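You operate a simulated robot arm through the tools that you are given. There is no shell and no other tool. Be economical: measure what you need, move in short steps, check, and stop when the job is done.

Carry out the task below with a simulated robot arm. There is one attempt and no reset: what you move stays moved.

Task
Put the orange block on the top of the test bench away on the top of the brown table. Take the steel die with the smallest size on its label from the top of the test bench and leave it on the white felt pad. Put the green block on the top of the test bench away on the top of the brown table. Put the blue block on the top of the test bench away on the top of the brown table. Press the zero button two times. Put the white filter labelled "21" from the top of the test bench on top of the orange spool there. Put the orange tube on the top of the test bench away on the top of the brown table. Close the left grey drawer. Do these in any order. Set down upright: white filter, orange tube.

The check looks at the end state, three seconds after you hand in, the way a careful person would. Anything else that was tipped, shoved, dropped, spilled or broken makes it a failure.

Robot
A 6-joint arm with a two-finger parallel gripper on a trunk, on a base that drives. Base frame: it is fixed to the floor where the robot stands at the start and does not move with it; the origin is under the middle of the robot, x ahead of it, y to its left, z up; the surface under the hand at the start is at about z = 850. Lengths are in mm, angles in rad, forces in N, time in s.
Its first joint turns from -2.897 to 2.897 rad. Places, roughly: blue block (3x3x3 cm) [800, 400, 900]; felt pad [750, 750, 750]; green block (3x3x3 cm) [800, 500, 900]; left grey drawer [1200, 400, 700]; orange block (3x3x3 cm) [600, 100, 900]; orange spool [750, 250, 1000]; orange tube [500, 500, 1000]; steel die [750, 500, 1000]; top of the brown table [900, -3600, 800]; white filter [750, 750, 1000]; zero button [1000, 400, 900]. Payload 3.43 kg.
The tool frame sits at the grasp point between the pads (the TCP): z along the fingers, y along the line on which they close. The tips reach 34 mm beyond it. The gripper opens to 128 mm. The fingers are 24 mm wide and 12 mm thick; the gripper's body (48 by 130 mm) begins 96 mm behind the TCP.
Orientation is told as [roll, pitch, yaw] about the base's x, y, z axes, in that order, counted from this pose: with the fingers straight down and closing along the base's y, the tool's x points along the base's -x, its y along +y and its z along -z.

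Tools
- The arm moves only by the tool send_rows. Its argument "increments" is a list of rows, each a list of 7 numbers: the opening in per cent of the stroke, from 0 (shut) to 100 (fully open), then the shift along the base's x, y, z in mm, then the turn, a rotation vector about the base's x, y, z in rad. In form: [[fingers, x, y, z, ax, ay, az], ...]. A call has 1 to 8 rows; each row is the pose to reach, as a shift and turn from the pose commanded when the call began. Rows are played at 5 a second. More than 50 mm and 0.15 rad between two rows, or a gripper value outside its range, and nothing of the call is played. Where a pose cannot be reached the arm comes as near as it can. A force on the tool above 40 N (or 10 N above the force at the start of the call, whichever is more), or a blocked arm, ends the call early, and 0.2 s more pass. Each finger travels about 153 mm/s and halts on what it meets, pressing with about 37 N; the grip force reading is that of the motor and also rises with nothing between the fingers. The clock runs only during rows and for 0.2 s after the last one: add rows that repeat a pose to give the fingers time. It gives the time, the measured TCP pose, the force on the tool (base axes), the opening and the grip force at its end, in the units of the frame above (readings bear some noise), with the torque about the TCP (base axes, N m) and any sound that the robot's microphone picked up.
- Cameras (640 x 400 px; columns grow to the right, rows downward): "scene" is now at [169.8, 241.6, 1222]; the picture's right is [0.16, -0.99, 0.00], its down [-0.34, -0.05, -0.94] and it looks along [0.93, 0.15, -0.35] (base axes); focal length 288 px, centre (320, 200). "wrist" rides on the gripper at [76, -11, -160] in the tool frame; the picture's right is [0.15, 0.99, 0.00], its down [-0.88, 0.13, -0.46] and it looks along [-0.45, 0.07, 0.89] (tool axes); focal length 234 px, centre (320, 200). There is no depth. A picture from a camera that has moved, and an enlarged one, comes with that camera's place and axes in the base frame and with its lens. The place of the scene camera against the robot may be out by one fixed shift of up to 12 mm in any direction.
- capture(camera): a new picture of that camera. The clock stands still meanwhile.
- steer(legs): drives the robot by 1 to 6 legs, each [ahead, left, turn to the left] in mm, mm and rad, along the robot's own axes; the way and the turn of a leg run together, so that a leg with both is an arc; at most 1500 mm and 3.142 rad a leg. The arm and the cameras ride along, it lands a little off, and it stops where it bumps. It gives what a move gives.
- turn_head(pan, tilt): turns the head with the scene camera to pan (to the left, within 2.496 rad either way) and tilt (down, from -0.506 to 1.204), counted from straight ahead of the robot. It gives what a move gives.
- inspect(camera, box): a new picture of the part [left, top, right, bottom] of that camera's present view, enlarged. The clock stands still meanwhile.
- hand_in(): hands the job in; it is judged then, once.

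Go step by step. Nothing tells you exact positions but the pictures and the camera data: compare them with the known pose of the tool, close in by small moves and look again before you grip or let go. The budget is 207 turns and 184 pictures, counting those below and the enlarged ones. Unless the task says otherwise, let go and move clear before handing in, and close with one line.

The tools are called after ">>>" as name(argument=value, ...) on one line, values as JSON. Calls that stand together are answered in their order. send_rows: Moves the arm, as the interface text tells. Its arguments: {"type":"object","properties":{"increments":{"type":"array","items":{"type":"array","items":{"type":"number"}}}},"required":["increments"]} The other tools are called the same way: steer (legs) drives the base; turn_head (pan, tilt) turns the head that bears the scene camera; capture (camera) takes a picture; inspect (camera, box) takes an enlarged picture of a part of a camera's view; hand_in () hands the job in.

At the start:

```text
time: 0.0
ee_pos: [540.8, 416.3, 1118.0]
tcp_rot: [0.0, -0.001, 0.001]
wrist_force: [0.7, 0.2, 0.5]
ft_torque: [-0.01, 0.0, 0.04]
gripper_width: 127.9
finger_force: 0.2
robot x, y, heading: [0.3, -1.0, 0.002]
head pan, tilt: [0.157, 0.356]
```

scene: 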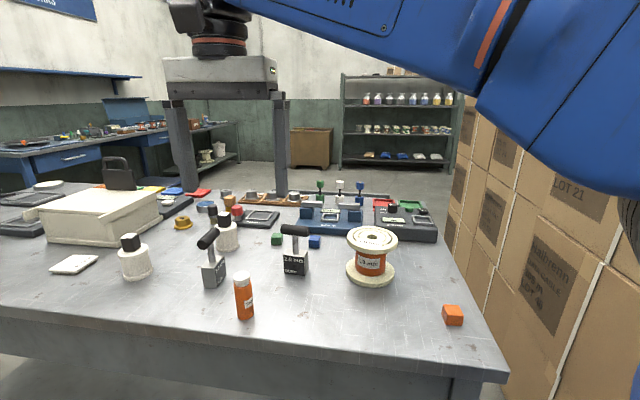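
wrist: 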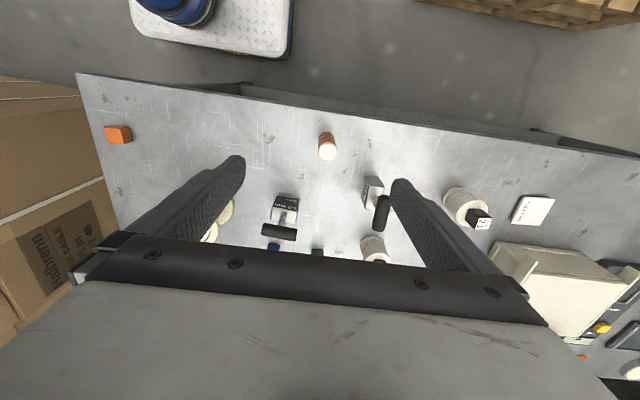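

I see the bench with blocks, dies, filters, spool and tube; I'll enlarge parts of the scene view to read the labels and locate the drawers and the button.

>>> inspect(camera="scene", box=[100, 180, 340, 330])

>>> inspect(camera="scene", box=[260, 170, 480, 307])

>>> inspect(camera="scene", box=[0, 160, 200, 285])

>>> inspect(camera="wrist", box=[240, 120, 560, 320])

```text
2.67 times, centred on (220, 255) of scene
camera zoom: at [169.8, 241.6, 1222.0], right [0.16, -0.99, 0.0], down [-0.34, -0.05, -0.94], along [0.93, 0.15, -0.35], focal length 768 px, centre (587, 53)
```

zoom: 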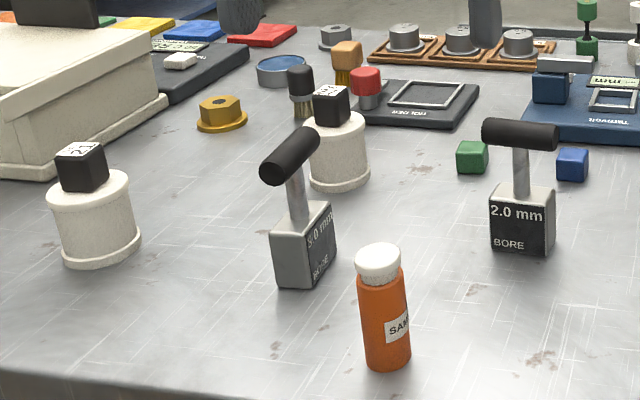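

```text
2.91 times, centred on (370, 238) of scene
camera zoom: at [169.8, 241.6, 1222.0], right [0.16, -0.99, 0.0], down [-0.34, -0.05, -0.94], along [0.93, 0.15, -0.35], focal length 838 px, centre (174, 88)
```

zoom: 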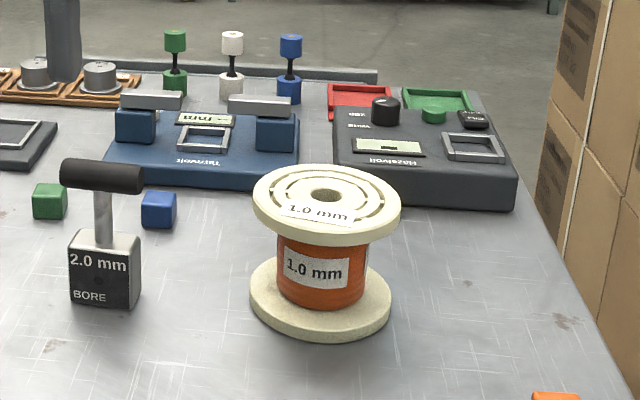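

```text
3.20 times, centred on (100, 222) of scene
camera zoom: at [169.8, 241.6, 1222.0], right [0.16, -0.99, 0.0], down [-0.34, -0.05, -0.94], along [0.93, 0.15, -0.35], focal length 922 px, centre (1024, 128)
```

zoom: 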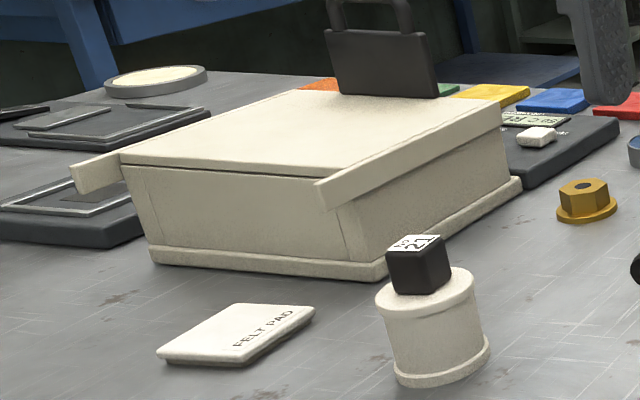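

```text
2.00 times, centred on (400, 220) of wrist
camera zoom: at [464.9, 405.8, 1278.0], right [-0.15, 0.99, 0.0], down [0.88, 0.13, 0.46], along [0.45, 0.07, -0.89], focal length 468 px, centre (160, 160)
```

zoom: 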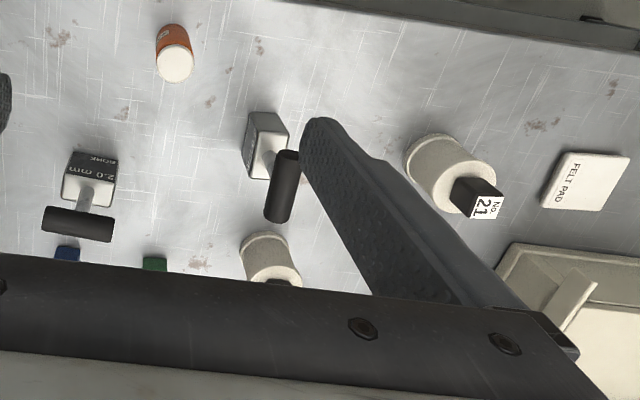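

Two dies (2.0 mm and one oblique "?.0 mm") and two filters are visible; the devices face away from me. I'll read the finer labels.

>>> inspect(camera="scene", box=[195, 220, 259, 290])

>>> inspect(camera="scene", box=[290, 190, 450, 250])

>>> inspect(camera="scene", box=[150, 180, 290, 240])

```text
5.71 times, centred on (227, 255) of scene
camera zoom: at [169.8, 241.6, 1222.0], right [0.16, -0.99, 0.0], down [-0.34, -0.05, -0.94], along [0.93, 0.15, -0.35], focal length 1646 px, centre (851, -114)
```

zoom: 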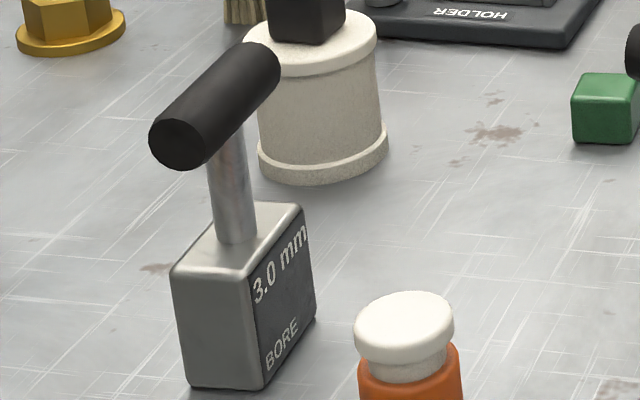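

```text
4.00 times, centred on (370, 220) of scene
camera zoom: at [169.8, 241.6, 1222.0], right [0.16, -0.99, 0.0], down [-0.34, -0.05, -0.94], along [0.93, 0.15, -0.35], focal length 1152 px, centre (120, 120)
```

zoom: 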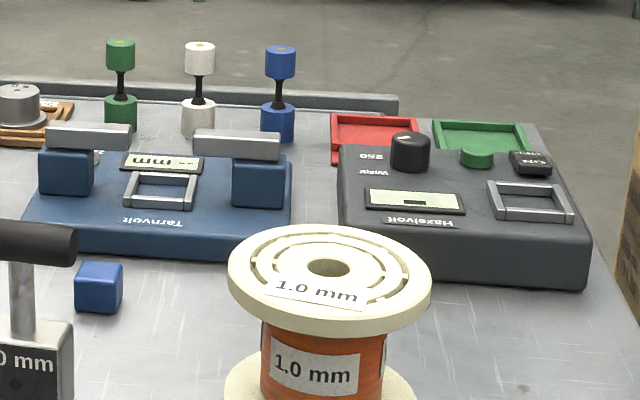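

```text
4.57 times, centred on (220, 210) of scene
camera zoom: at [169.8, 241.6, 1222.0], right [0.16, -0.99, 0.0], down [-0.34, -0.05, -0.94], along [0.93, 0.15, -0.35], focal length 1317 px, centre (777, 154)
```

zoom: 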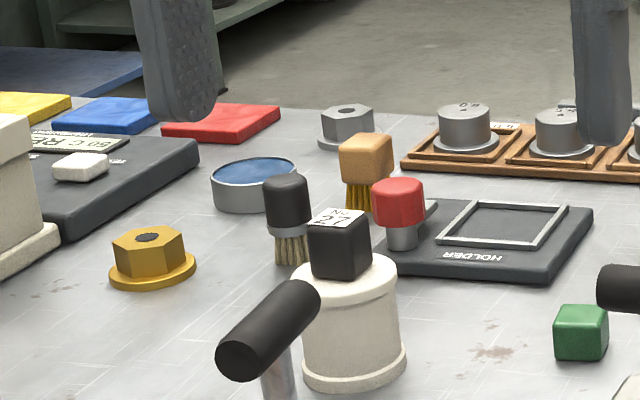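

The dies are 2.0 and 3.0 mm, the filters "21" (left) and "27". I'll fly the arm high forward to look over the rear instruments with the wrist camera.

>>> send_rows(increments=[[100, 30, 0, 20, 0, 0, 0], [100, 70, 0, 40, 0, 0, 0], [100, 110, 0, 60, 0, 0, 0], [100, 150, 0, 80, 0, 0, 0], [100, 190, 0, 80, 0, 0, 0], [100, 230, 0, 80, 0, 0, 0], [100, 260, 0, 80, 0, 0, 0]])

>>> capture(camera="wrist")

>>> capture(camera="scene")

```text
time: 1.6
ee_pos: [756.3, 388.6, 1121.4]
tcp_rot: [0.011, -0.01, 0.0]
wrist_force: [-0.5, 0.1, -0.2]
ft_torque: [-0.01, -0.03, 0.01]
gripper_width: 127.9
finger_force: 0.1
out of reach, approached as far as the arm can: row 2, 3, 4, 5, 6, 7
robot x, y, heading: [-3.4, 1.9, -0.001]
head pan, tilt: [0.157, 0.356]
```

```text
174 pictures are left
camera wrist: at [679.2, 376.0, 1281.0], right [-0.15, 0.99, 0.01], down [0.88, 0.13, 0.47], along [0.46, 0.08, -0.88], focal length 234 px, centre (320, 200)
```

wrist: 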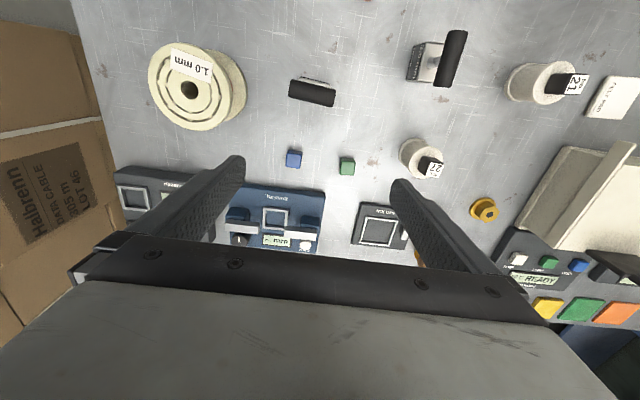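

```text
173 pictures are left
camera scene: at [169.8, 241.5, 1222.0], right [0.16, -0.99, 0.0], down [-0.34, -0.05, -0.94], along [0.93, 0.15, -0.35], focal length 288 px, centre (320, 200)
```

scene: 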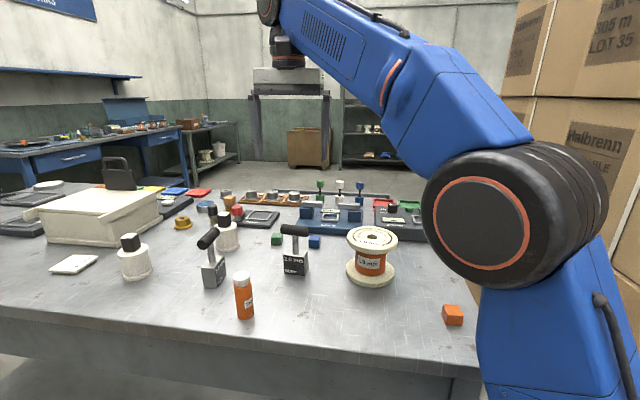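

>>> inspect(camera="wrist", box=[100, 160, 340, 310])

>>> inspect(camera="wrist", box=[400, 160, 640, 310])

```text
2.67 times, centred on (220, 235) of wrist
camera zoom: at [679.2, 376.0, 1281.0], right [-0.15, 0.99, 0.01], down [0.88, 0.13, 0.47], along [0.46, 0.08, -0.88], focal length 624 px, centre (587, 107)
```

zoom: 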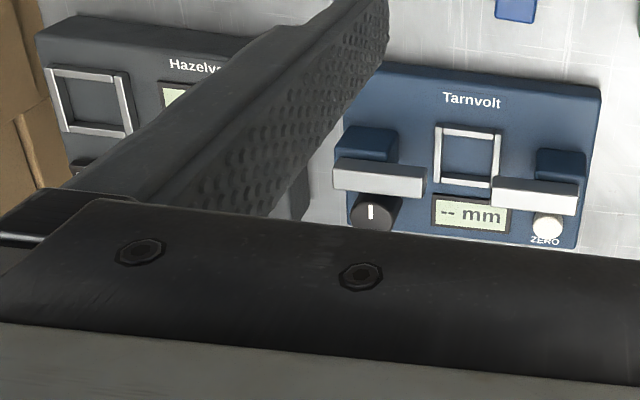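

```text
2.67 times, centred on (520, 235) of wrist
camera zoom: at [679.2, 376.0, 1281.0], right [-0.15, 0.99, 0.01], down [0.88, 0.13, 0.47], along [0.46, 0.08, -0.88], focal length 624 px, centre (-213, 107)
```

zoom: 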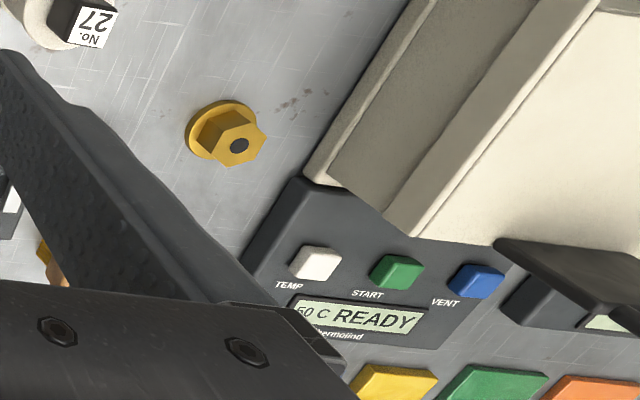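

The ZERO button is the white one on the blue Tarnvolt, near (984, 395). Now I'll look around for the drawer, the brown table and the free floor.

>>> turn_head(pan=1.2, tilt=0.4)

>>> capture(camera="scene")

>>> turn_head(pan=-1.5, tilt=0.3)

>>> capture(camera="scene")

>>> turn_head(pan=0.3, tilt=0.9)

>>> capture(camera="scene")

```text
time: 2.9
ee_pos: [757.0, 388.2, 1121.2]
tcp_rot: [0.007, -0.01, 0.0]
wrist_force: [0.2, 0.0, -0.3]
ft_torque: [0.0, -0.03, 0.02]
gripper_width: 127.9
finger_force: 0.0
robot x, y, heading: [-2.6, -0.3, 0.003]
head pan, tilt: [1.201, 0.4]
```

```text
170 pictures are left
camera scene: at [111.5, 313.4, 1218.0], right [0.93, -0.36, 0.0], down [-0.14, -0.36, -0.92], along [0.33, 0.86, -0.39], focal length 288 px, centre (320, 200)
```

scene: 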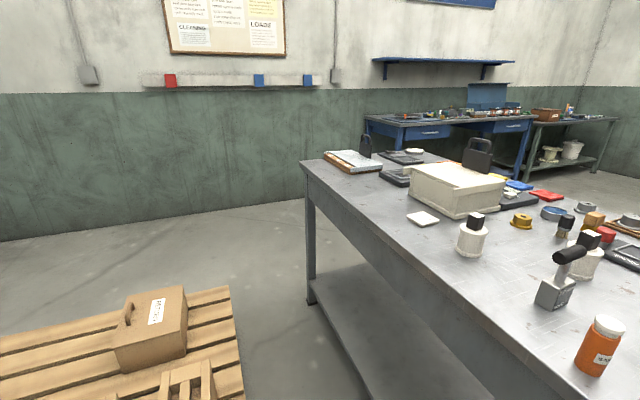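

```text
time: 5.3
ee_pos: [756.8, 387.3, 1121.1]
tcp_rot: [0.008, -0.01, 0.0]
wrist_force: [0.6, 0.6, 0.1]
ft_torque: [0.02, 0.0, 0.01]
gripper_width: 128.0
finger_force: 0.2
robot x, y, heading: [0.1, -0.9, 0.001]
head pan, tilt: [-1.499, 0.3]
```

```text
169 pictures are left
camera scene: at [84.7, 133.9, 1227.2], right [-1.0, -0.07, 0.0], down [-0.02, 0.29, -0.96], along [0.07, -0.95, -0.3], focal length 288 px, centre (320, 200)
```

scene: 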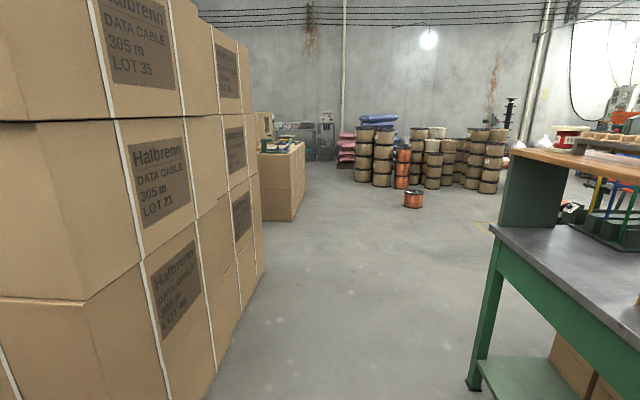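

```text
time: 7.1
ee_pos: [756.4, 388.5, 1120.8]
tcp_rot: [0.01, -0.01, -0.001]
wrist_force: [-0.5, -0.7, -0.3]
ft_torque: [-0.01, -0.01, -0.03]
gripper_width: 127.9
finger_force: 0.0
robot x, y, heading: [-1.3, -0.2, 0.001]
head pan, tilt: [0.3, 0.901]
```

```text
168 pictures are left
camera scene: at [150.1, 249.3, 1175.0], right [0.3, -0.96, 0.0], down [-0.75, -0.23, -0.62], along [0.59, 0.18, -0.78], focal length 288 px, centre (320, 200)
```

scene: 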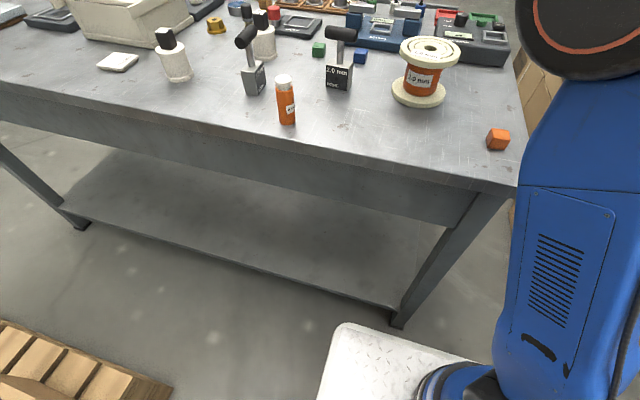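

The drawer is on the bench's far side and the brown table lies beyond the boxes on the right. I'll shift the robot left and slightly ahead so that everything on the bench is in reach.

>>> steer(legs=[[0, 330, 0], [50, 0, 0]])

>>> turn_head(pan=0.1, tilt=0.5)

>>> capture(camera="scene")

>>> capture(camera="wrist")

```text
time: 9.8
ee_pos: [806.4, 720.7, 1121.7]
tcp_rot: [0.008, -0.012, -0.001]
wrist_force: [0.2, -0.6, 0.6]
ft_torque: [0.01, -0.01, -0.01]
gripper_width: 128.3
finger_force: 0.1
robot x, y, heading: [48.6, 335.2, 0.002]
head pan, tilt: [0.3, 0.901]
```

```text
time: 10.7
ee_pos: [805.6, 721.3, 1120.6]
tcp_rot: [0.009, -0.01, 0.0]
wrist_force: [0.7, -0.1, -0.3]
ft_torque: [0.03, 0.02, -0.01]
gripper_width: 127.9
finger_force: 0.0
robot x, y, heading: [47.9, 335.1, 0.001]
head pan, tilt: [0.099, 0.499]
```

```text
167 pictures are left
camera scene: at [217.7, 569.6, 1208.7], right [0.1, -1.0, 0.0], down [-0.48, -0.05, -0.88], along [0.87, 0.09, -0.48], focal length 288 px, centre (320, 200)
```

scene: 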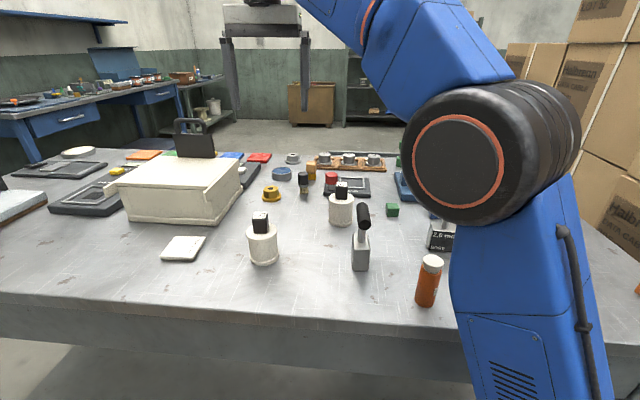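

```text
166 pictures are left
camera wrist: at [728.6, 709.7, 1280.6], right [-0.15, 0.99, 0.01], down [0.88, 0.13, 0.47], along [0.46, 0.07, -0.89], focal length 234 px, centre (320, 200)
```

wrist: 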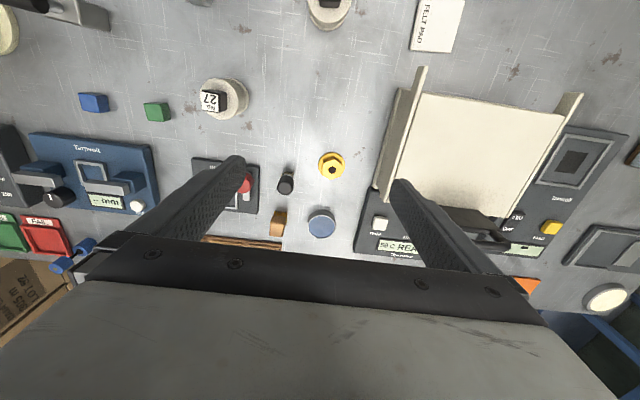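

I'll bring the hand back over the middle of the bench to measure the 2.0 mm die.

>>> send_rows(increments=[[100, -25, -42, 0, 0, 0, 0], [100, -50, -84, 0, 0, 0, 0], [100, -75, -126, 0, 0, 0, 0], [100, -100, -168, 0, 0, 0, 0], [100, -125, -210, 0, 0, 0, 0], [100, -150, -252, 0, 0, 0, 0], [100, -175, -294, 0, 0, 0, 0], [100, -200, -336, 0, 0, 0, 0]])

>>> capture(camera="wrist")

>>> capture(camera="scene")

```text
time: 12.5
ee_pos: [605.8, 385.7, 1119.6]
tcp_rot: [0.009, -0.007, 0.001]
wrist_force: [1.2, -1.0, -0.7]
ft_torque: [-0.03, 0.08, 0.0]
gripper_width: 127.9
finger_force: 0.0
robot x, y, heading: [49.1, 332.0, 0.001]
head pan, tilt: [0.099, 0.499]
```

```text
165 pictures are left
camera wrist: at [529.0, 373.6, 1280.3], right [-0.15, 0.99, 0.01], down [0.88, 0.13, 0.46], along [0.46, 0.07, -0.89], focal length 234 px, centre (320, 200)
```

wrist: 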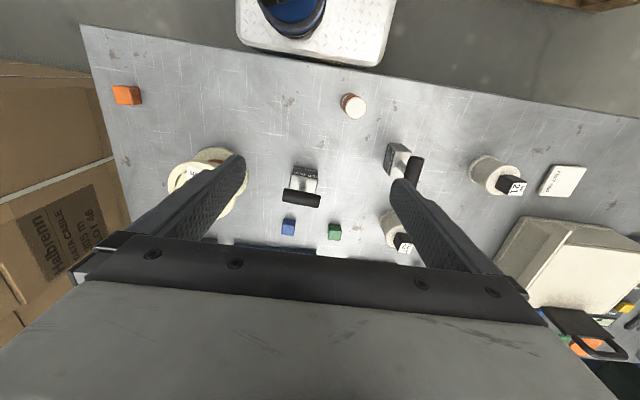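

```text
164 pictures are left
camera scene: at [218.1, 569.7, 1208.8], right [0.1, -1.0, 0.0], down [-0.48, -0.05, -0.88], along [0.87, 0.09, -0.48], focal length 288 px, centre (320, 200)
```

scene: 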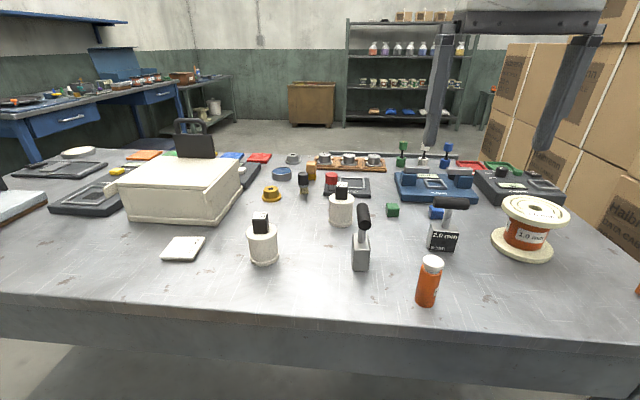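

I'll enlarge the die area to get accurate pixels.

>>> inspect(camera="wrist", box=[240, 130, 400, 250])

>>> inspect(camera="scene", box=[320, 170, 480, 290])

```text
3.33 times, centred on (320, 190) of wrist
camera zoom: at [529.0, 373.6, 1280.3], right [-0.15, 0.99, 0.01], down [0.88, 0.13, 0.46], along [0.46, 0.07, -0.89], focal length 781 px, centre (320, 233)
```

zoom: 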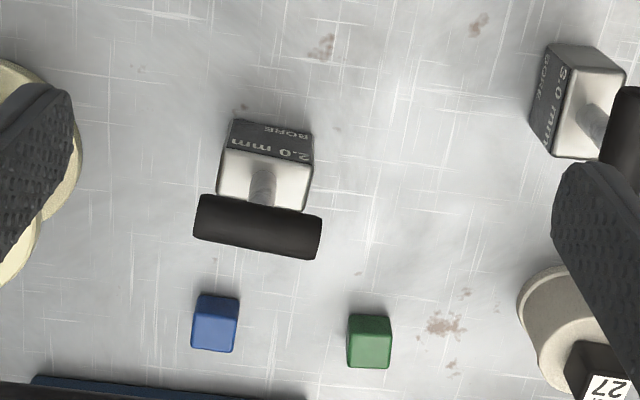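

```text
3.33 times, centred on (400, 230) of scene
camera zoom: at [218.1, 569.7, 1208.8], right [0.1, -1.0, 0.0], down [-0.48, -0.05, -0.88], along [0.87, 0.09, -0.48], focal length 960 px, centre (53, 100)
```

zoom: 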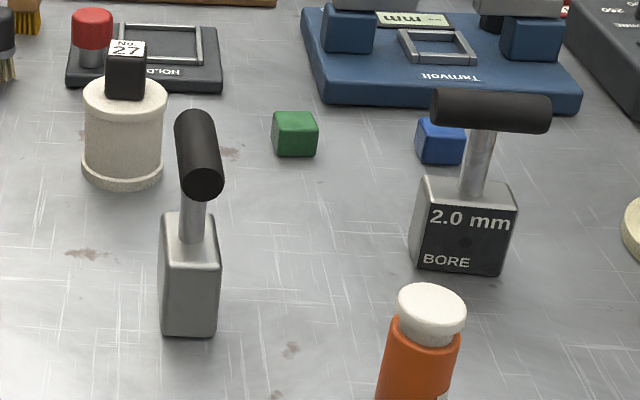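

The 2.0 mm die's handle bar lies along y at about (700, 369, 950). I'll turn the hand 90° to pinch across the bar and get above it.

>>> send_rows(increments=[[100, 12, -2, 0, 0, 0, 0.15], [100, 24, -4, 0, 0, 0, 0.3], [100, 36, -6, 0, 0, 0, 0.45], [100, 48, -8, 0, 0, 0, 0.6], [100, 60, -10, 0, 0, 0, 0.75], [100, 72, -12, 0, 0, 0, 0.9], [100, 84, -14, 0, 0, 0, 1.05], [100, 94, -17, 0, 0, 0, 1.2]])

>>> send_rows(increments=[[100, 0, 0, -20, 0, 0, 0.14], [100, 0, 0, -40, 0, 0, 0.28], [100, 0, 0, -60, 0, 0, 0.37], [100, 0, 0, -60, 0, 0, 0.37]])

>>> capture(camera="wrist")

>>> capture(camera="scene")

```text
time: 14.3
ee_pos: [700.2, 368.9, 1120.9]
tcp_rot: [0.009, -0.01, 1.2]
wrist_force: [0.2, -0.2, -0.4]
ft_torque: [-0.02, -0.01, 0.02]
gripper_width: 128.0
finger_force: 0.0
robot x, y, heading: [48.4, 332.8, 0.001]
head pan, tilt: [0.099, 0.499]
```

```text
time: 15.3
ee_pos: [699.8, 368.2, 1061.4]
tcp_rot: [0.01, -0.012, 1.57]
wrist_force: [-0.4, -0.4, -0.2]
ft_torque: [-0.04, -0.02, -0.03]
gripper_width: 127.9
finger_force: 0.2
robot x, y, heading: [50.2, 336.8, 0.001]
head pan, tilt: [0.099, 0.499]
```

```text
161 pictures are left
camera wrist: at [712.6, 292.8, 1220.7], right [-0.99, -0.15, 0.01], down [-0.13, 0.88, 0.47], along [-0.07, 0.46, -0.89], focal length 234 px, centre (320, 200)
```

wrist: 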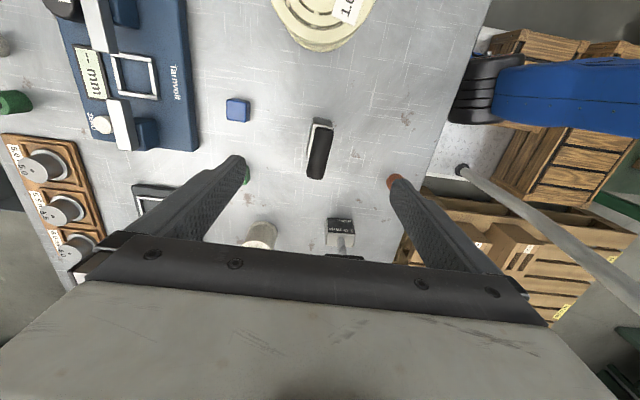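

```text
160 pictures are left
camera scene: at [217.7, 569.4, 1208.8], right [0.1, -1.0, 0.0], down [-0.48, -0.05, -0.88], along [0.87, 0.09, -0.48], focal length 288 px, centre (320, 200)
```

scene: 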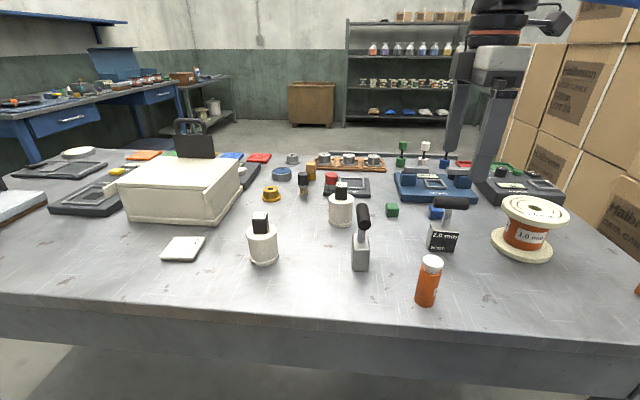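

The handle sits at about (703, 370, 946), squarely under the hand. I'll narrow the fingers, descend and look.

>>> send_rows(increments=[[60, 3, 1, -25, 0, 0, 0], [50, 3, 2, -50, 0, 0, 0], [50, 3, 2, -70, 0, 0, 0], [50, 3, 2, -70, 0, 0, 0]])

>>> capture(camera="wrist")

>>> inspect(camera="scene", box=[380, 120, 540, 260])

```text
time: 16.3
ee_pos: [702.4, 370.8, 992.7]
tcp_rot: [0.009, -0.011, 1.569]
wrist_force: [-0.1, -0.3, -1.1]
ft_torque: [0.0, 0.01, 0.02]
gripper_width: 64.3
finger_force: 0.1
robot x, y, heading: [52.8, 334.0, 0.002]
head pan, tilt: [0.099, 0.499]
```

```text
159 pictures are left
camera wrist: at [714.6, 294.1, 1151.9], right [-0.99, -0.14, 0.01], down [-0.12, 0.88, 0.47], along [-0.07, 0.46, -0.89], focal length 234 px, centre (320, 200)
```

wrist: 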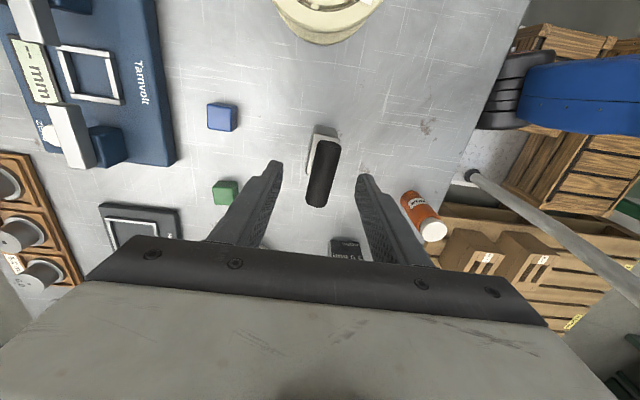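

```text
2.86 times, centred on (460, 190) of scene
camera zoom: at [217.7, 569.4, 1208.8], right [0.1, -1.0, 0.0], down [-0.48, -0.05, -0.88], along [0.87, 0.09, -0.48], focal length 823 px, centre (-80, 229)
```

zoom: 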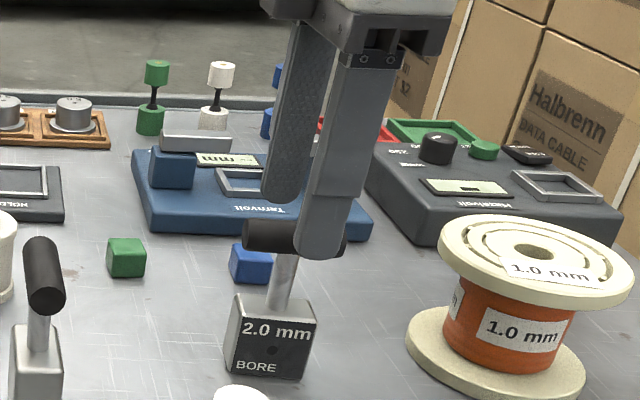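

Bar is between the fingers; descend the last 45 mm and grip.

>>> send_rows(increments=[[50, -1, 0, -25, 0, 0, 0], [50, -1, 0, -44, 0, 0, 0], [50, -1, 0, -44, 0, 0, 0], [0, -1, 0, -44, 0, 0, 0], [0, -1, 0, -44, 0, 0, 0], [0, -1, 0, -44, 0, 0, 0]])

>>> inspect(camera="scene", box=[380, 120, 540, 260])

```text
time: 17.7
ee_pos: [701.5, 371.3, 948.3]
tcp_rot: [0.01, -0.012, 1.571]
wrist_force: [-0.1, 0.0, 0.3]
ft_torque: [0.03, -0.01, -0.09]
gripper_width: 21.1
finger_force: 36.8
robot x, y, heading: [48.1, 335.1, -0.003]
head pan, tilt: [0.099, 0.499]
```

```text
2.86 times, centred on (460, 190) of scene
camera zoom: at [217.7, 569.4, 1208.8], right [0.1, -1.0, 0.0], down [-0.48, -0.05, -0.88], along [0.87, 0.09, -0.48], focal length 823 px, centre (-80, 229)
```

zoom: 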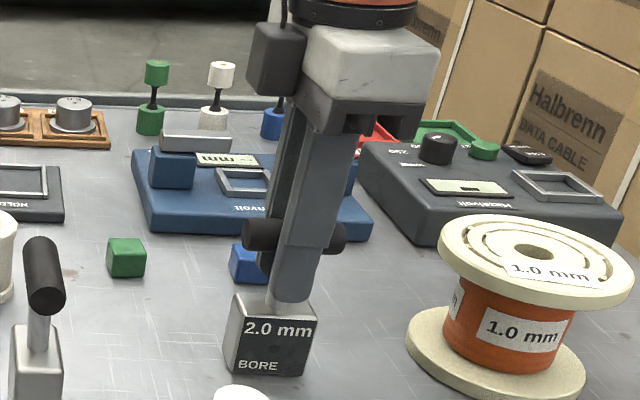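

Gripped at 21 mm. Lift and carry toward the felt pad at about (635, 878).

>>> send_rows(increments=[[0, 0, 0, 10, 0, 0, 0], [0, 0, 0, 40, 0, 0, 0], [0, 0, 0, 80, 0, 0, 0], [0, 0, 0, 120, 0, 0, 0], [0, -7, 45, 130, 0, 0, 0], [0, -14, 90, 130, 0, 0, 0], [0, -20, 135, 130, 0, 0, 0], [0, -26, 180, 130, 0, 0, 0]])

>>> send_rows(increments=[[0, -6, 40, 0, 0, 0, 0], [0, -12, 80, 0, 0, 0, 0], [0, -18, 120, 0, 0, 0, 0], [0, -24, 160, 0, 0, 0, 0], [0, -30, 200, 0, 0, 0, 0], [0, -36, 240, 0, 0, 0, 0], [0, -40, 280, 0, 0, 0, 0], [0, -40, 300, 0, 0, 0, 0]])

>>> capture(camera="scene")

>>> capture(camera="wrist")

```text
time: 19.5
ee_pos: [675.4, 550.4, 1075.8]
tcp_rot: [0.01, -0.01, 1.569]
wrist_force: [-0.2, -0.1, -6.2]
ft_torque: [0.04, -0.02, -0.12]
gripper_width: 17.4
finger_force: 37.6
robot x, y, heading: [52.6, 332.3, -0.003]
head pan, tilt: [0.099, 0.499]
```

```text
time: 21.3
ee_pos: [634.9, 853.0, 1076.7]
tcp_rot: [0.011, -0.009, 1.57]
wrist_force: [3.2, -0.7, -5.2]
ft_torque: [-0.07, -0.71, 0.26]
gripper_width: 13.9
finger_force: 37.1
robot x, y, heading: [45.7, 332.7, -0.001]
head pan, tilt: [0.099, 0.499]
```

```text
156 pictures are left
camera scene: at [217.9, 569.5, 1208.8], right [0.1, -1.0, 0.0], down [-0.48, -0.05, -0.88], along [0.87, 0.09, -0.48], focal length 288 px, centre (320, 200)
```

scene: 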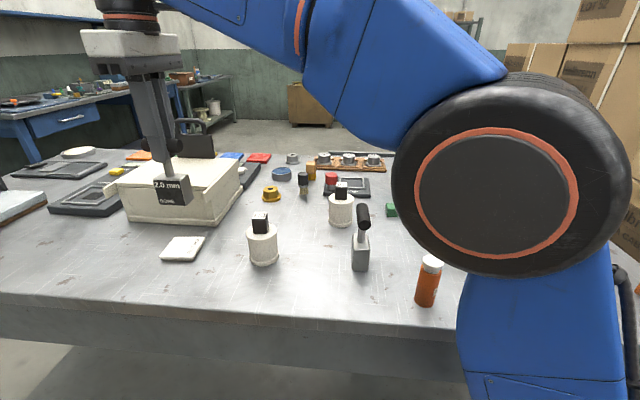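

```text
155 pictures are left
camera wrist: at [647.0, 775.6, 1236.9], right [-0.99, -0.14, 0.01], down [-0.12, 0.88, 0.47], along [-0.07, 0.46, -0.89], focal length 234 px, centre (320, 200)
```

wrist: 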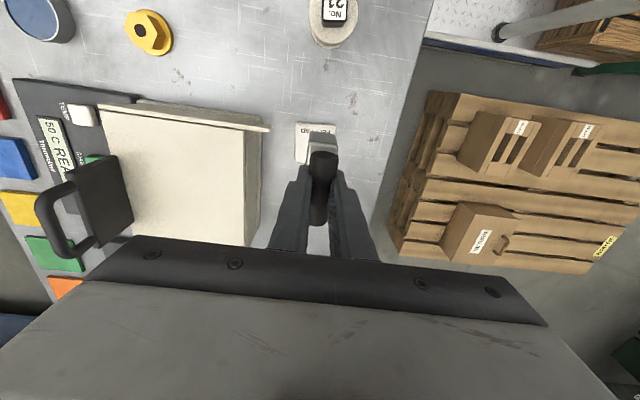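

The grip width is shrinking, so the bar may be slipping. I'll look closely.

>>> inspect(camera="scene", box=[110, 60, 230, 220])

>>> inspect(camera="wrist", box=[250, 110, 390, 250])

```text
2.50 times, centred on (170, 140) of scene
camera zoom: at [217.9, 569.5, 1208.8], right [0.1, -1.0, 0.0], down [-0.48, -0.05, -0.88], along [0.87, 0.09, -0.48], focal length 720 px, centre (695, 350)
```

zoom: 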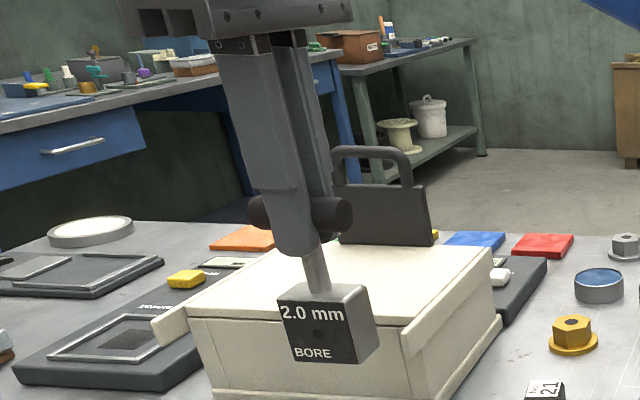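

```text
2.86 times, centred on (320, 180) of wrist
camera zoom: at [647.0, 775.6, 1236.9], right [-0.99, -0.14, 0.01], down [-0.12, 0.88, 0.47], along [-0.07, 0.46, -0.89], focal length 669 px, centre (320, 257)
```

zoom: 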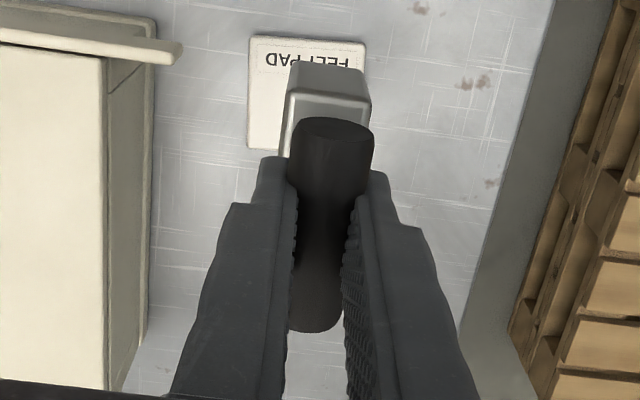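

>>> send_rows(increments=[[0, 0, 0, 0, 0, 0, 0]])

>>> capture(camera="wrist")

```text
time: 21.7
ee_pos: [634.2, 852.3, 1077.8]
tcp_rot: [0.009, -0.006, 1.569]
wrist_force: [2.2, 0.0, -5.4]
ft_torque: [-0.09, -0.46, 0.36]
gripper_width: 14.0
finger_force: 36.6
robot x, y, heading: [45.5, 335.4, 0.002]
head pan, tilt: [0.099, 0.499]
```

```text
152 pictures are left
camera wrist: at [647.0, 775.8, 1236.8], right [-0.99, -0.14, 0.01], down [-0.12, 0.88, 0.47], along [-0.07, 0.46, -0.89], focal length 234 px, centre (320, 200)
```

wrist: 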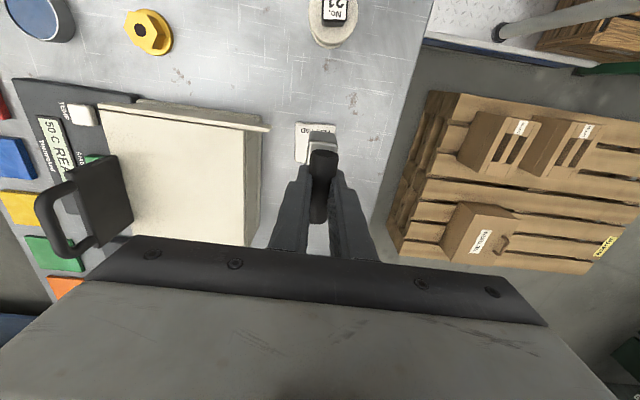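

The hold is steady and the pad centre is about (641, 874). I'll move over it and descend partway.

>>> send_rows(increments=[[0, 6, 21, -20, 0, 0, 0], [0, 6, 21, -50, 0, 0, 0], [0, 6, 21, -80, 0, 0, 0], [0, 6, 21, -95, 0, 0, 0], [0, 6, 21, -95, 0, 0, 0]])

>>> inspect(camera="scene", box=[120, 160, 280, 280])

>>> inspect(camera="wrist", box=[250, 60, 410, 240])

```text
time: 22.9
ee_pos: [641.3, 871.6, 983.0]
tcp_rot: [0.008, -0.009, 1.569]
wrist_force: [-0.8, -0.4, 0.9]
ft_torque: [0.09, 0.2, 0.32]
gripper_width: 14.2
finger_force: 36.4
robot x, y, heading: [52.4, 335.3, -0.004]
head pan, tilt: [0.099, 0.499]
```

```text
3.33 times, centred on (200, 220) of scene
camera zoom: at [217.7, 569.5, 1208.8], right [0.1, -1.0, 0.0], down [-0.48, -0.05, -0.88], along [0.87, 0.09, -0.48], focal length 960 px, centre (720, 133)
```

zoom: 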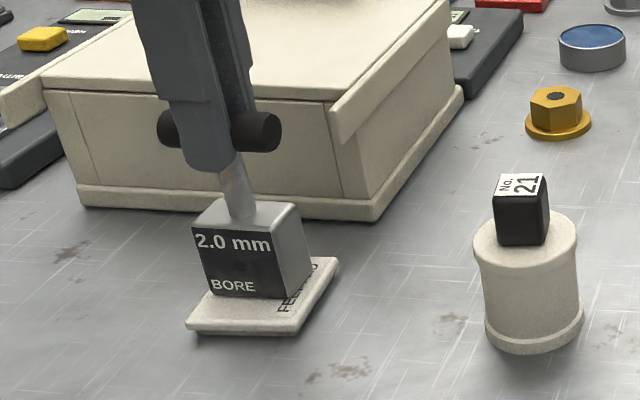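

```text
2.22 times, centred on (330, 150) of wrist
camera zoom: at [654.2, 794.9, 1142.3], right [-0.99, -0.14, 0.01], down [-0.12, 0.88, 0.47], along [-0.07, 0.46, -0.88], focal length 520 px, centre (298, 311)
```

zoom: 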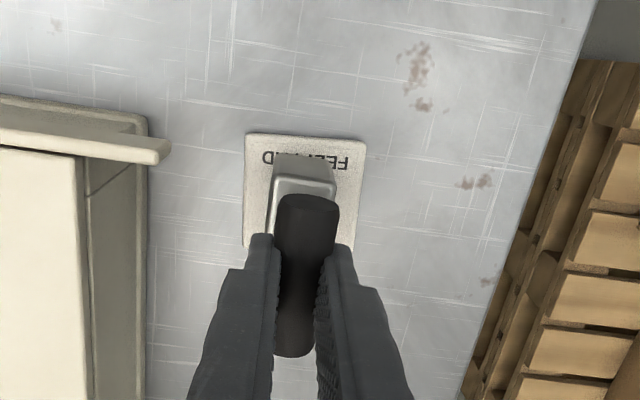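

The die already rests at the pad (weight is off the hand, the bar slid to the fingertips). I'll press down a touch to see the contact force before releasing.

>>> send_rows(increments=[[0, 0, 0, -2, 0, 0, 0], [0, 0, 0, -4, 0, 0, 0], [0, 0, 0, -4, 0, 0, 0]])

>>> inspect(camera="scene", box=[150, 180, 230, 260])

```text
time: 23.7
ee_pos: [641.6, 871.9, 976.9]
tcp_rot: [0.012, -0.008, 1.569]
wrist_force: [0.6, -1.7, 3.7]
ft_torque: [-0.35, -0.13, -0.45]
gripper_width: 13.9
finger_force: 37.2
robot x, y, heading: [49.7, 331.7, -0.004]
head pan, tilt: [0.099, 0.499]
```

```text
5.00 times, centred on (190, 220) of scene
camera zoom: at [217.7, 569.5, 1208.8], right [0.1, -1.0, 0.0], down [-0.48, -0.05, -0.88], along [0.87, 0.09, -0.48], focal length 1440 px, centre (970, 100)
```

zoom: 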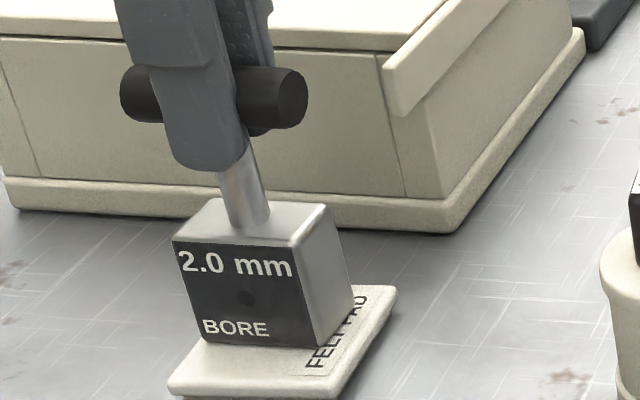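

>>> send_rows(increments=[[0, 0, 0, -3, 0, 0, 0], [0, 0, 0, -6, 0, 0, 0], [0, 0, 0, -6, 0, 0, 0]])

>>> inspect(camera="scene", box=[150, 180, 230, 260])

>>> inspect(camera="wrist", box=[250, 60, 410, 240])

```text
time: 24.5
ee_pos: [641.5, 872.1, 973.2]
tcp_rot: [0.011, -0.01, 1.569]
wrist_force: [-1.1, 0.4, 3.4]
ft_torque: [-0.12, 0.22, -0.19]
gripper_width: 14.0
finger_force: 37.4
robot x, y, heading: [49.8, 331.9, 0.002]
head pan, tilt: [0.099, 0.499]
```

```text
5.00 times, centred on (190, 220) of scene
camera zoom: at [217.7, 569.5, 1208.8], right [0.1, -1.0, 0.0], down [-0.48, -0.05, -0.88], along [0.87, 0.09, -0.48], focal length 1440 px, centre (970, 100)
```

zoom: 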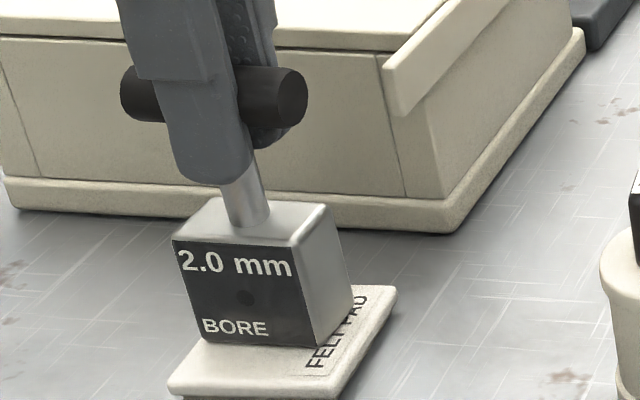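

```text
2.22 times, centred on (330, 150) of wrist
camera zoom: at [654.6, 794.9, 1131.5], right [-0.99, -0.14, 0.01], down [-0.12, 0.88, 0.46], along [-0.07, 0.46, -0.89], focal length 520 px, centre (298, 311)
```

zoom: 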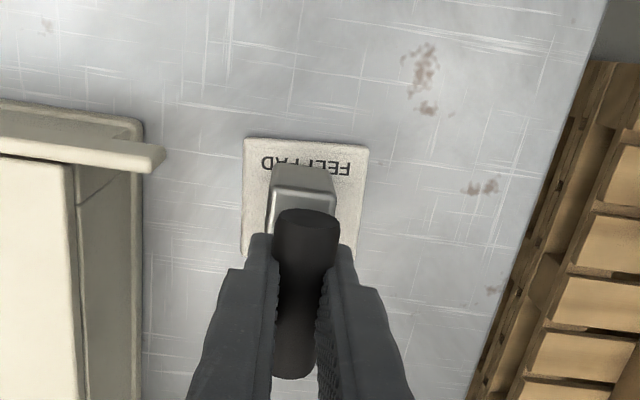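

The die stays put while the fingers slide, so it stands on the pad. Release and rise.

>>> send_rows(increments=[[15, 0, 0, 0, 0, 0, 0], [30, 0, 0, 0, 0, 0, 0], [45, 0, 0, 0, 0, 0, 0], [45, 0, 0, 0, 0, 0, 0], [45, 0, 0, 40, 0, 0, 0], [45, 0, 0, 80, 0, 0, 0], [45, 0, 0, 120, 0, 0, 0]])

>>> capture(camera="wrist")

>>> capture(camera="scene")

```text
time: 26.1
ee_pos: [642.8, 871.5, 1090.5]
tcp_rot: [0.011, -0.008, 1.57]
wrist_force: [-0.5, 0.3, -0.6]
ft_torque: [-0.04, 0.02, 0.01]
gripper_width: 57.6
finger_force: 0.0
robot x, y, heading: [50.7, 334.4, -0.005]
head pan, tilt: [0.099, 0.499]
```

```text
146 pictures are left
camera wrist: at [654.9, 793.6, 1250.6], right [-0.99, -0.14, 0.01], down [-0.12, 0.88, 0.46], along [-0.07, 0.46, -0.89], focal length 234 px, centre (320, 200)
```

wrist: 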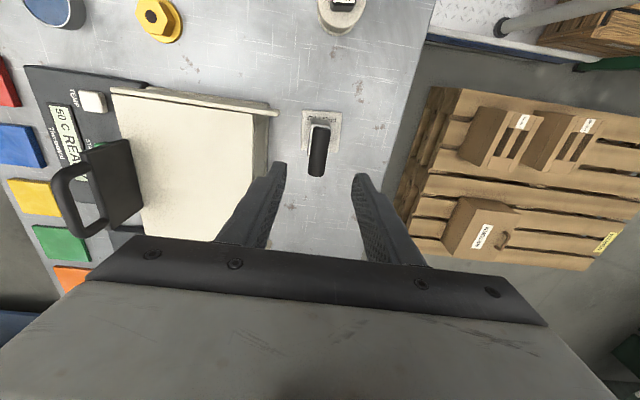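

```text
145 pictures are left
camera scene: at [217.8, 569.5, 1208.8], right [0.1, -1.0, 0.0], down [-0.48, -0.05, -0.88], along [0.87, 0.09, -0.48], focal length 288 px, centre (320, 200)
```

scene: 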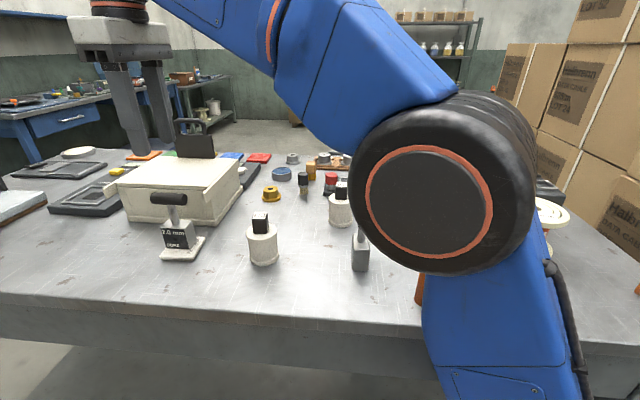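

The die stands on the pad. Next, filter 21 at about (630, 708): move above it.

>>> send_rows(increments=[[60, -3, -40, 0, 0, 0, 0], [80, -6, -80, 0, 0, 0, 0], [100, -9, -120, 0, 0, 0, 0], [100, -12, -164, 0, 0, 0, 0], [100, -12, -164, 0, 0, 0, 0]])

>>> capture(camera="wrist")

>>> inspect(camera="scene", box=[200, 180, 320, 290])

```text
time: 27.3
ee_pos: [631.2, 706.9, 1093.0]
tcp_rot: [0.008, -0.01, 1.568]
wrist_force: [-0.1, -0.5, 0.2]
ft_torque: [-0.03, 0.01, -0.01]
gripper_width: 128.0
finger_force: 0.1
robot x, y, heading: [48.0, 335.0, 0.005]
head pan, tilt: [0.099, 0.499]
```

```text
144 pictures are left
camera wrist: at [643.6, 630.6, 1253.4], right [-0.99, -0.14, 0.01], down [-0.12, 0.88, 0.47], along [-0.07, 0.46, -0.88], focal length 234 px, centre (320, 200)
```

wrist: 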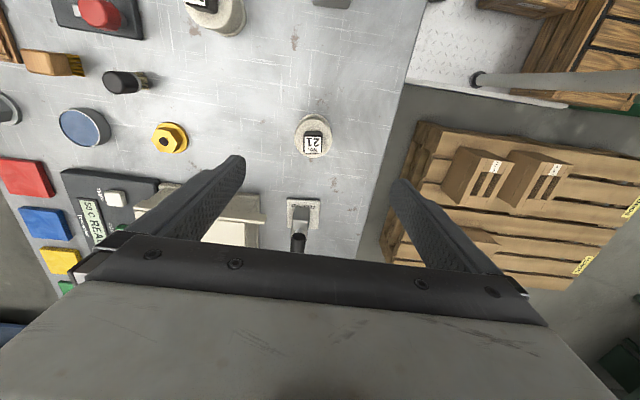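

```text
3.64 times, centred on (260, 235) of scene
camera zoom: at [217.8, 569.5, 1208.8], right [0.1, -1.0, 0.0], down [-0.48, -0.05, -0.88], along [0.87, 0.09, -0.48], focal length 1047 px, centre (538, 73)
```

zoom: 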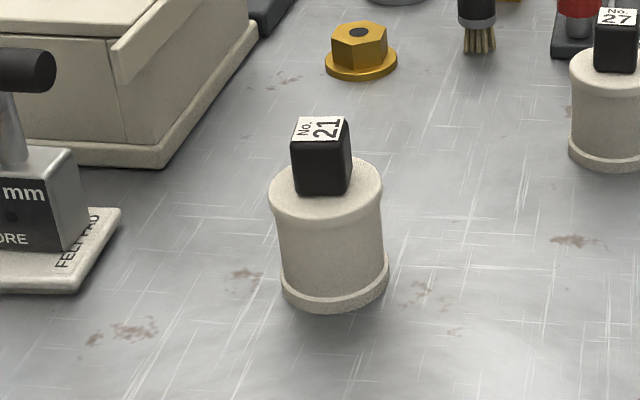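

The filter is at (640, 706); descend around it in two stages.

>>> send_rows(increments=[[100, 9, -1, -30, 0, 0, 0], [100, 9, -1, -60, 0, 0, 0], [100, 9, -1, -90, 0, 0, 0], [100, 9, -1, -110, 0, 0, 0], [100, 9, -1, -110, 0, 0, 0]])

>>> capture(camera="wrist")

>>> inspect(camera="scene", box=[200, 160, 320, 280])

```text
time: 28.5
ee_pos: [638.6, 706.7, 983.1]
tcp_rot: [0.009, -0.01, 1.57]
wrist_force: [-0.5, 0.1, 0.7]
ft_torque: [0.02, 0.05, 0.02]
gripper_width: 128.2
finger_force: 0.0
robot x, y, heading: [49.1, 333.5, -0.001]
head pan, tilt: [0.099, 0.499]
```

```text
142 pictures are left
camera wrist: at [651.0, 629.2, 1142.7], right [-0.99, -0.14, 0.01], down [-0.12, 0.88, 0.47], along [-0.07, 0.46, -0.88], focal length 234 px, centre (320, 200)
```

wrist: 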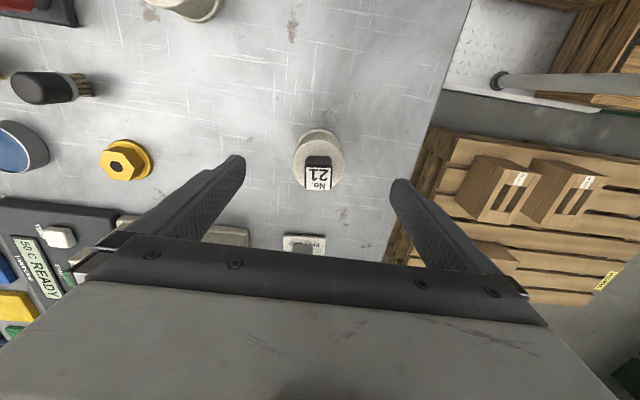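

```text
3.33 times, centred on (260, 220) of scene
camera zoom: at [217.7, 569.5, 1208.8], right [0.1, -1.0, 0.0], down [-0.48, -0.05, -0.88], along [0.87, 0.09, -0.48], focal length 960 px, centre (520, 133)
```

zoom: 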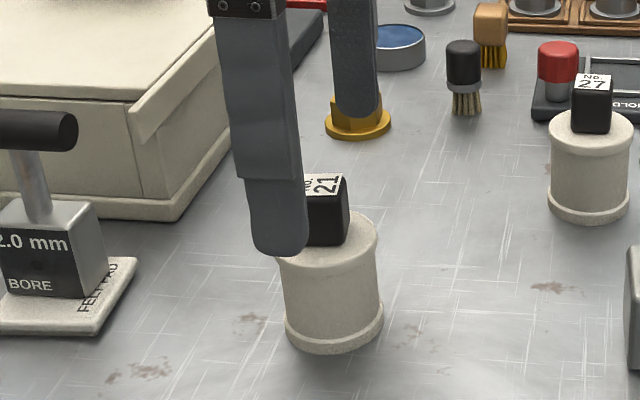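

Aligned; descend to grip the body and close.

>>> send_rows(increments=[[100, 1, 0, -30, 0, 0, 0], [100, 1, 0, -60, 0, 0, 0], [100, 1, 0, -80, 0, 0, 0], [100, 1, 0, -80, 0, 0, 0], [40, 1, 0, -80, 0, 0, 0], [30, 1, 0, -80, 0, 0, 0], [30, 1, 0, -80, 0, 0, 0], [30, 1, 0, -80, 0, 0, 0]])

>>> inspect(camera="scene", box=[200, 160, 320, 280])

```text
time: 30.3
ee_pos: [641.2, 705.3, 901.8]
tcp_rot: [0.009, -0.01, 1.567]
wrist_force: [0.4, -0.1, 0.2]
ft_torque: [-0.02, -0.08, -0.01]
gripper_width: 54.7
finger_force: 36.6
robot x, y, heading: [49.5, 333.7, 0.001]
head pan, tilt: [0.099, 0.499]
```

```text
3.33 times, centred on (260, 220) of scene
camera zoom: at [217.7, 569.5, 1208.8], right [0.1, -1.0, 0.0], down [-0.48, -0.05, -0.88], along [0.87, 0.09, -0.48], focal length 960 px, centre (520, 133)
```

zoom: 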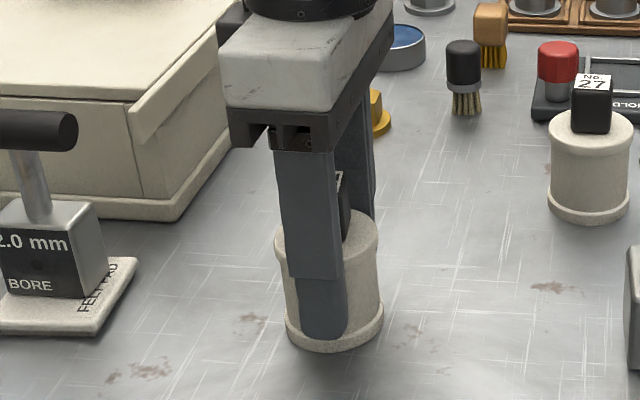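

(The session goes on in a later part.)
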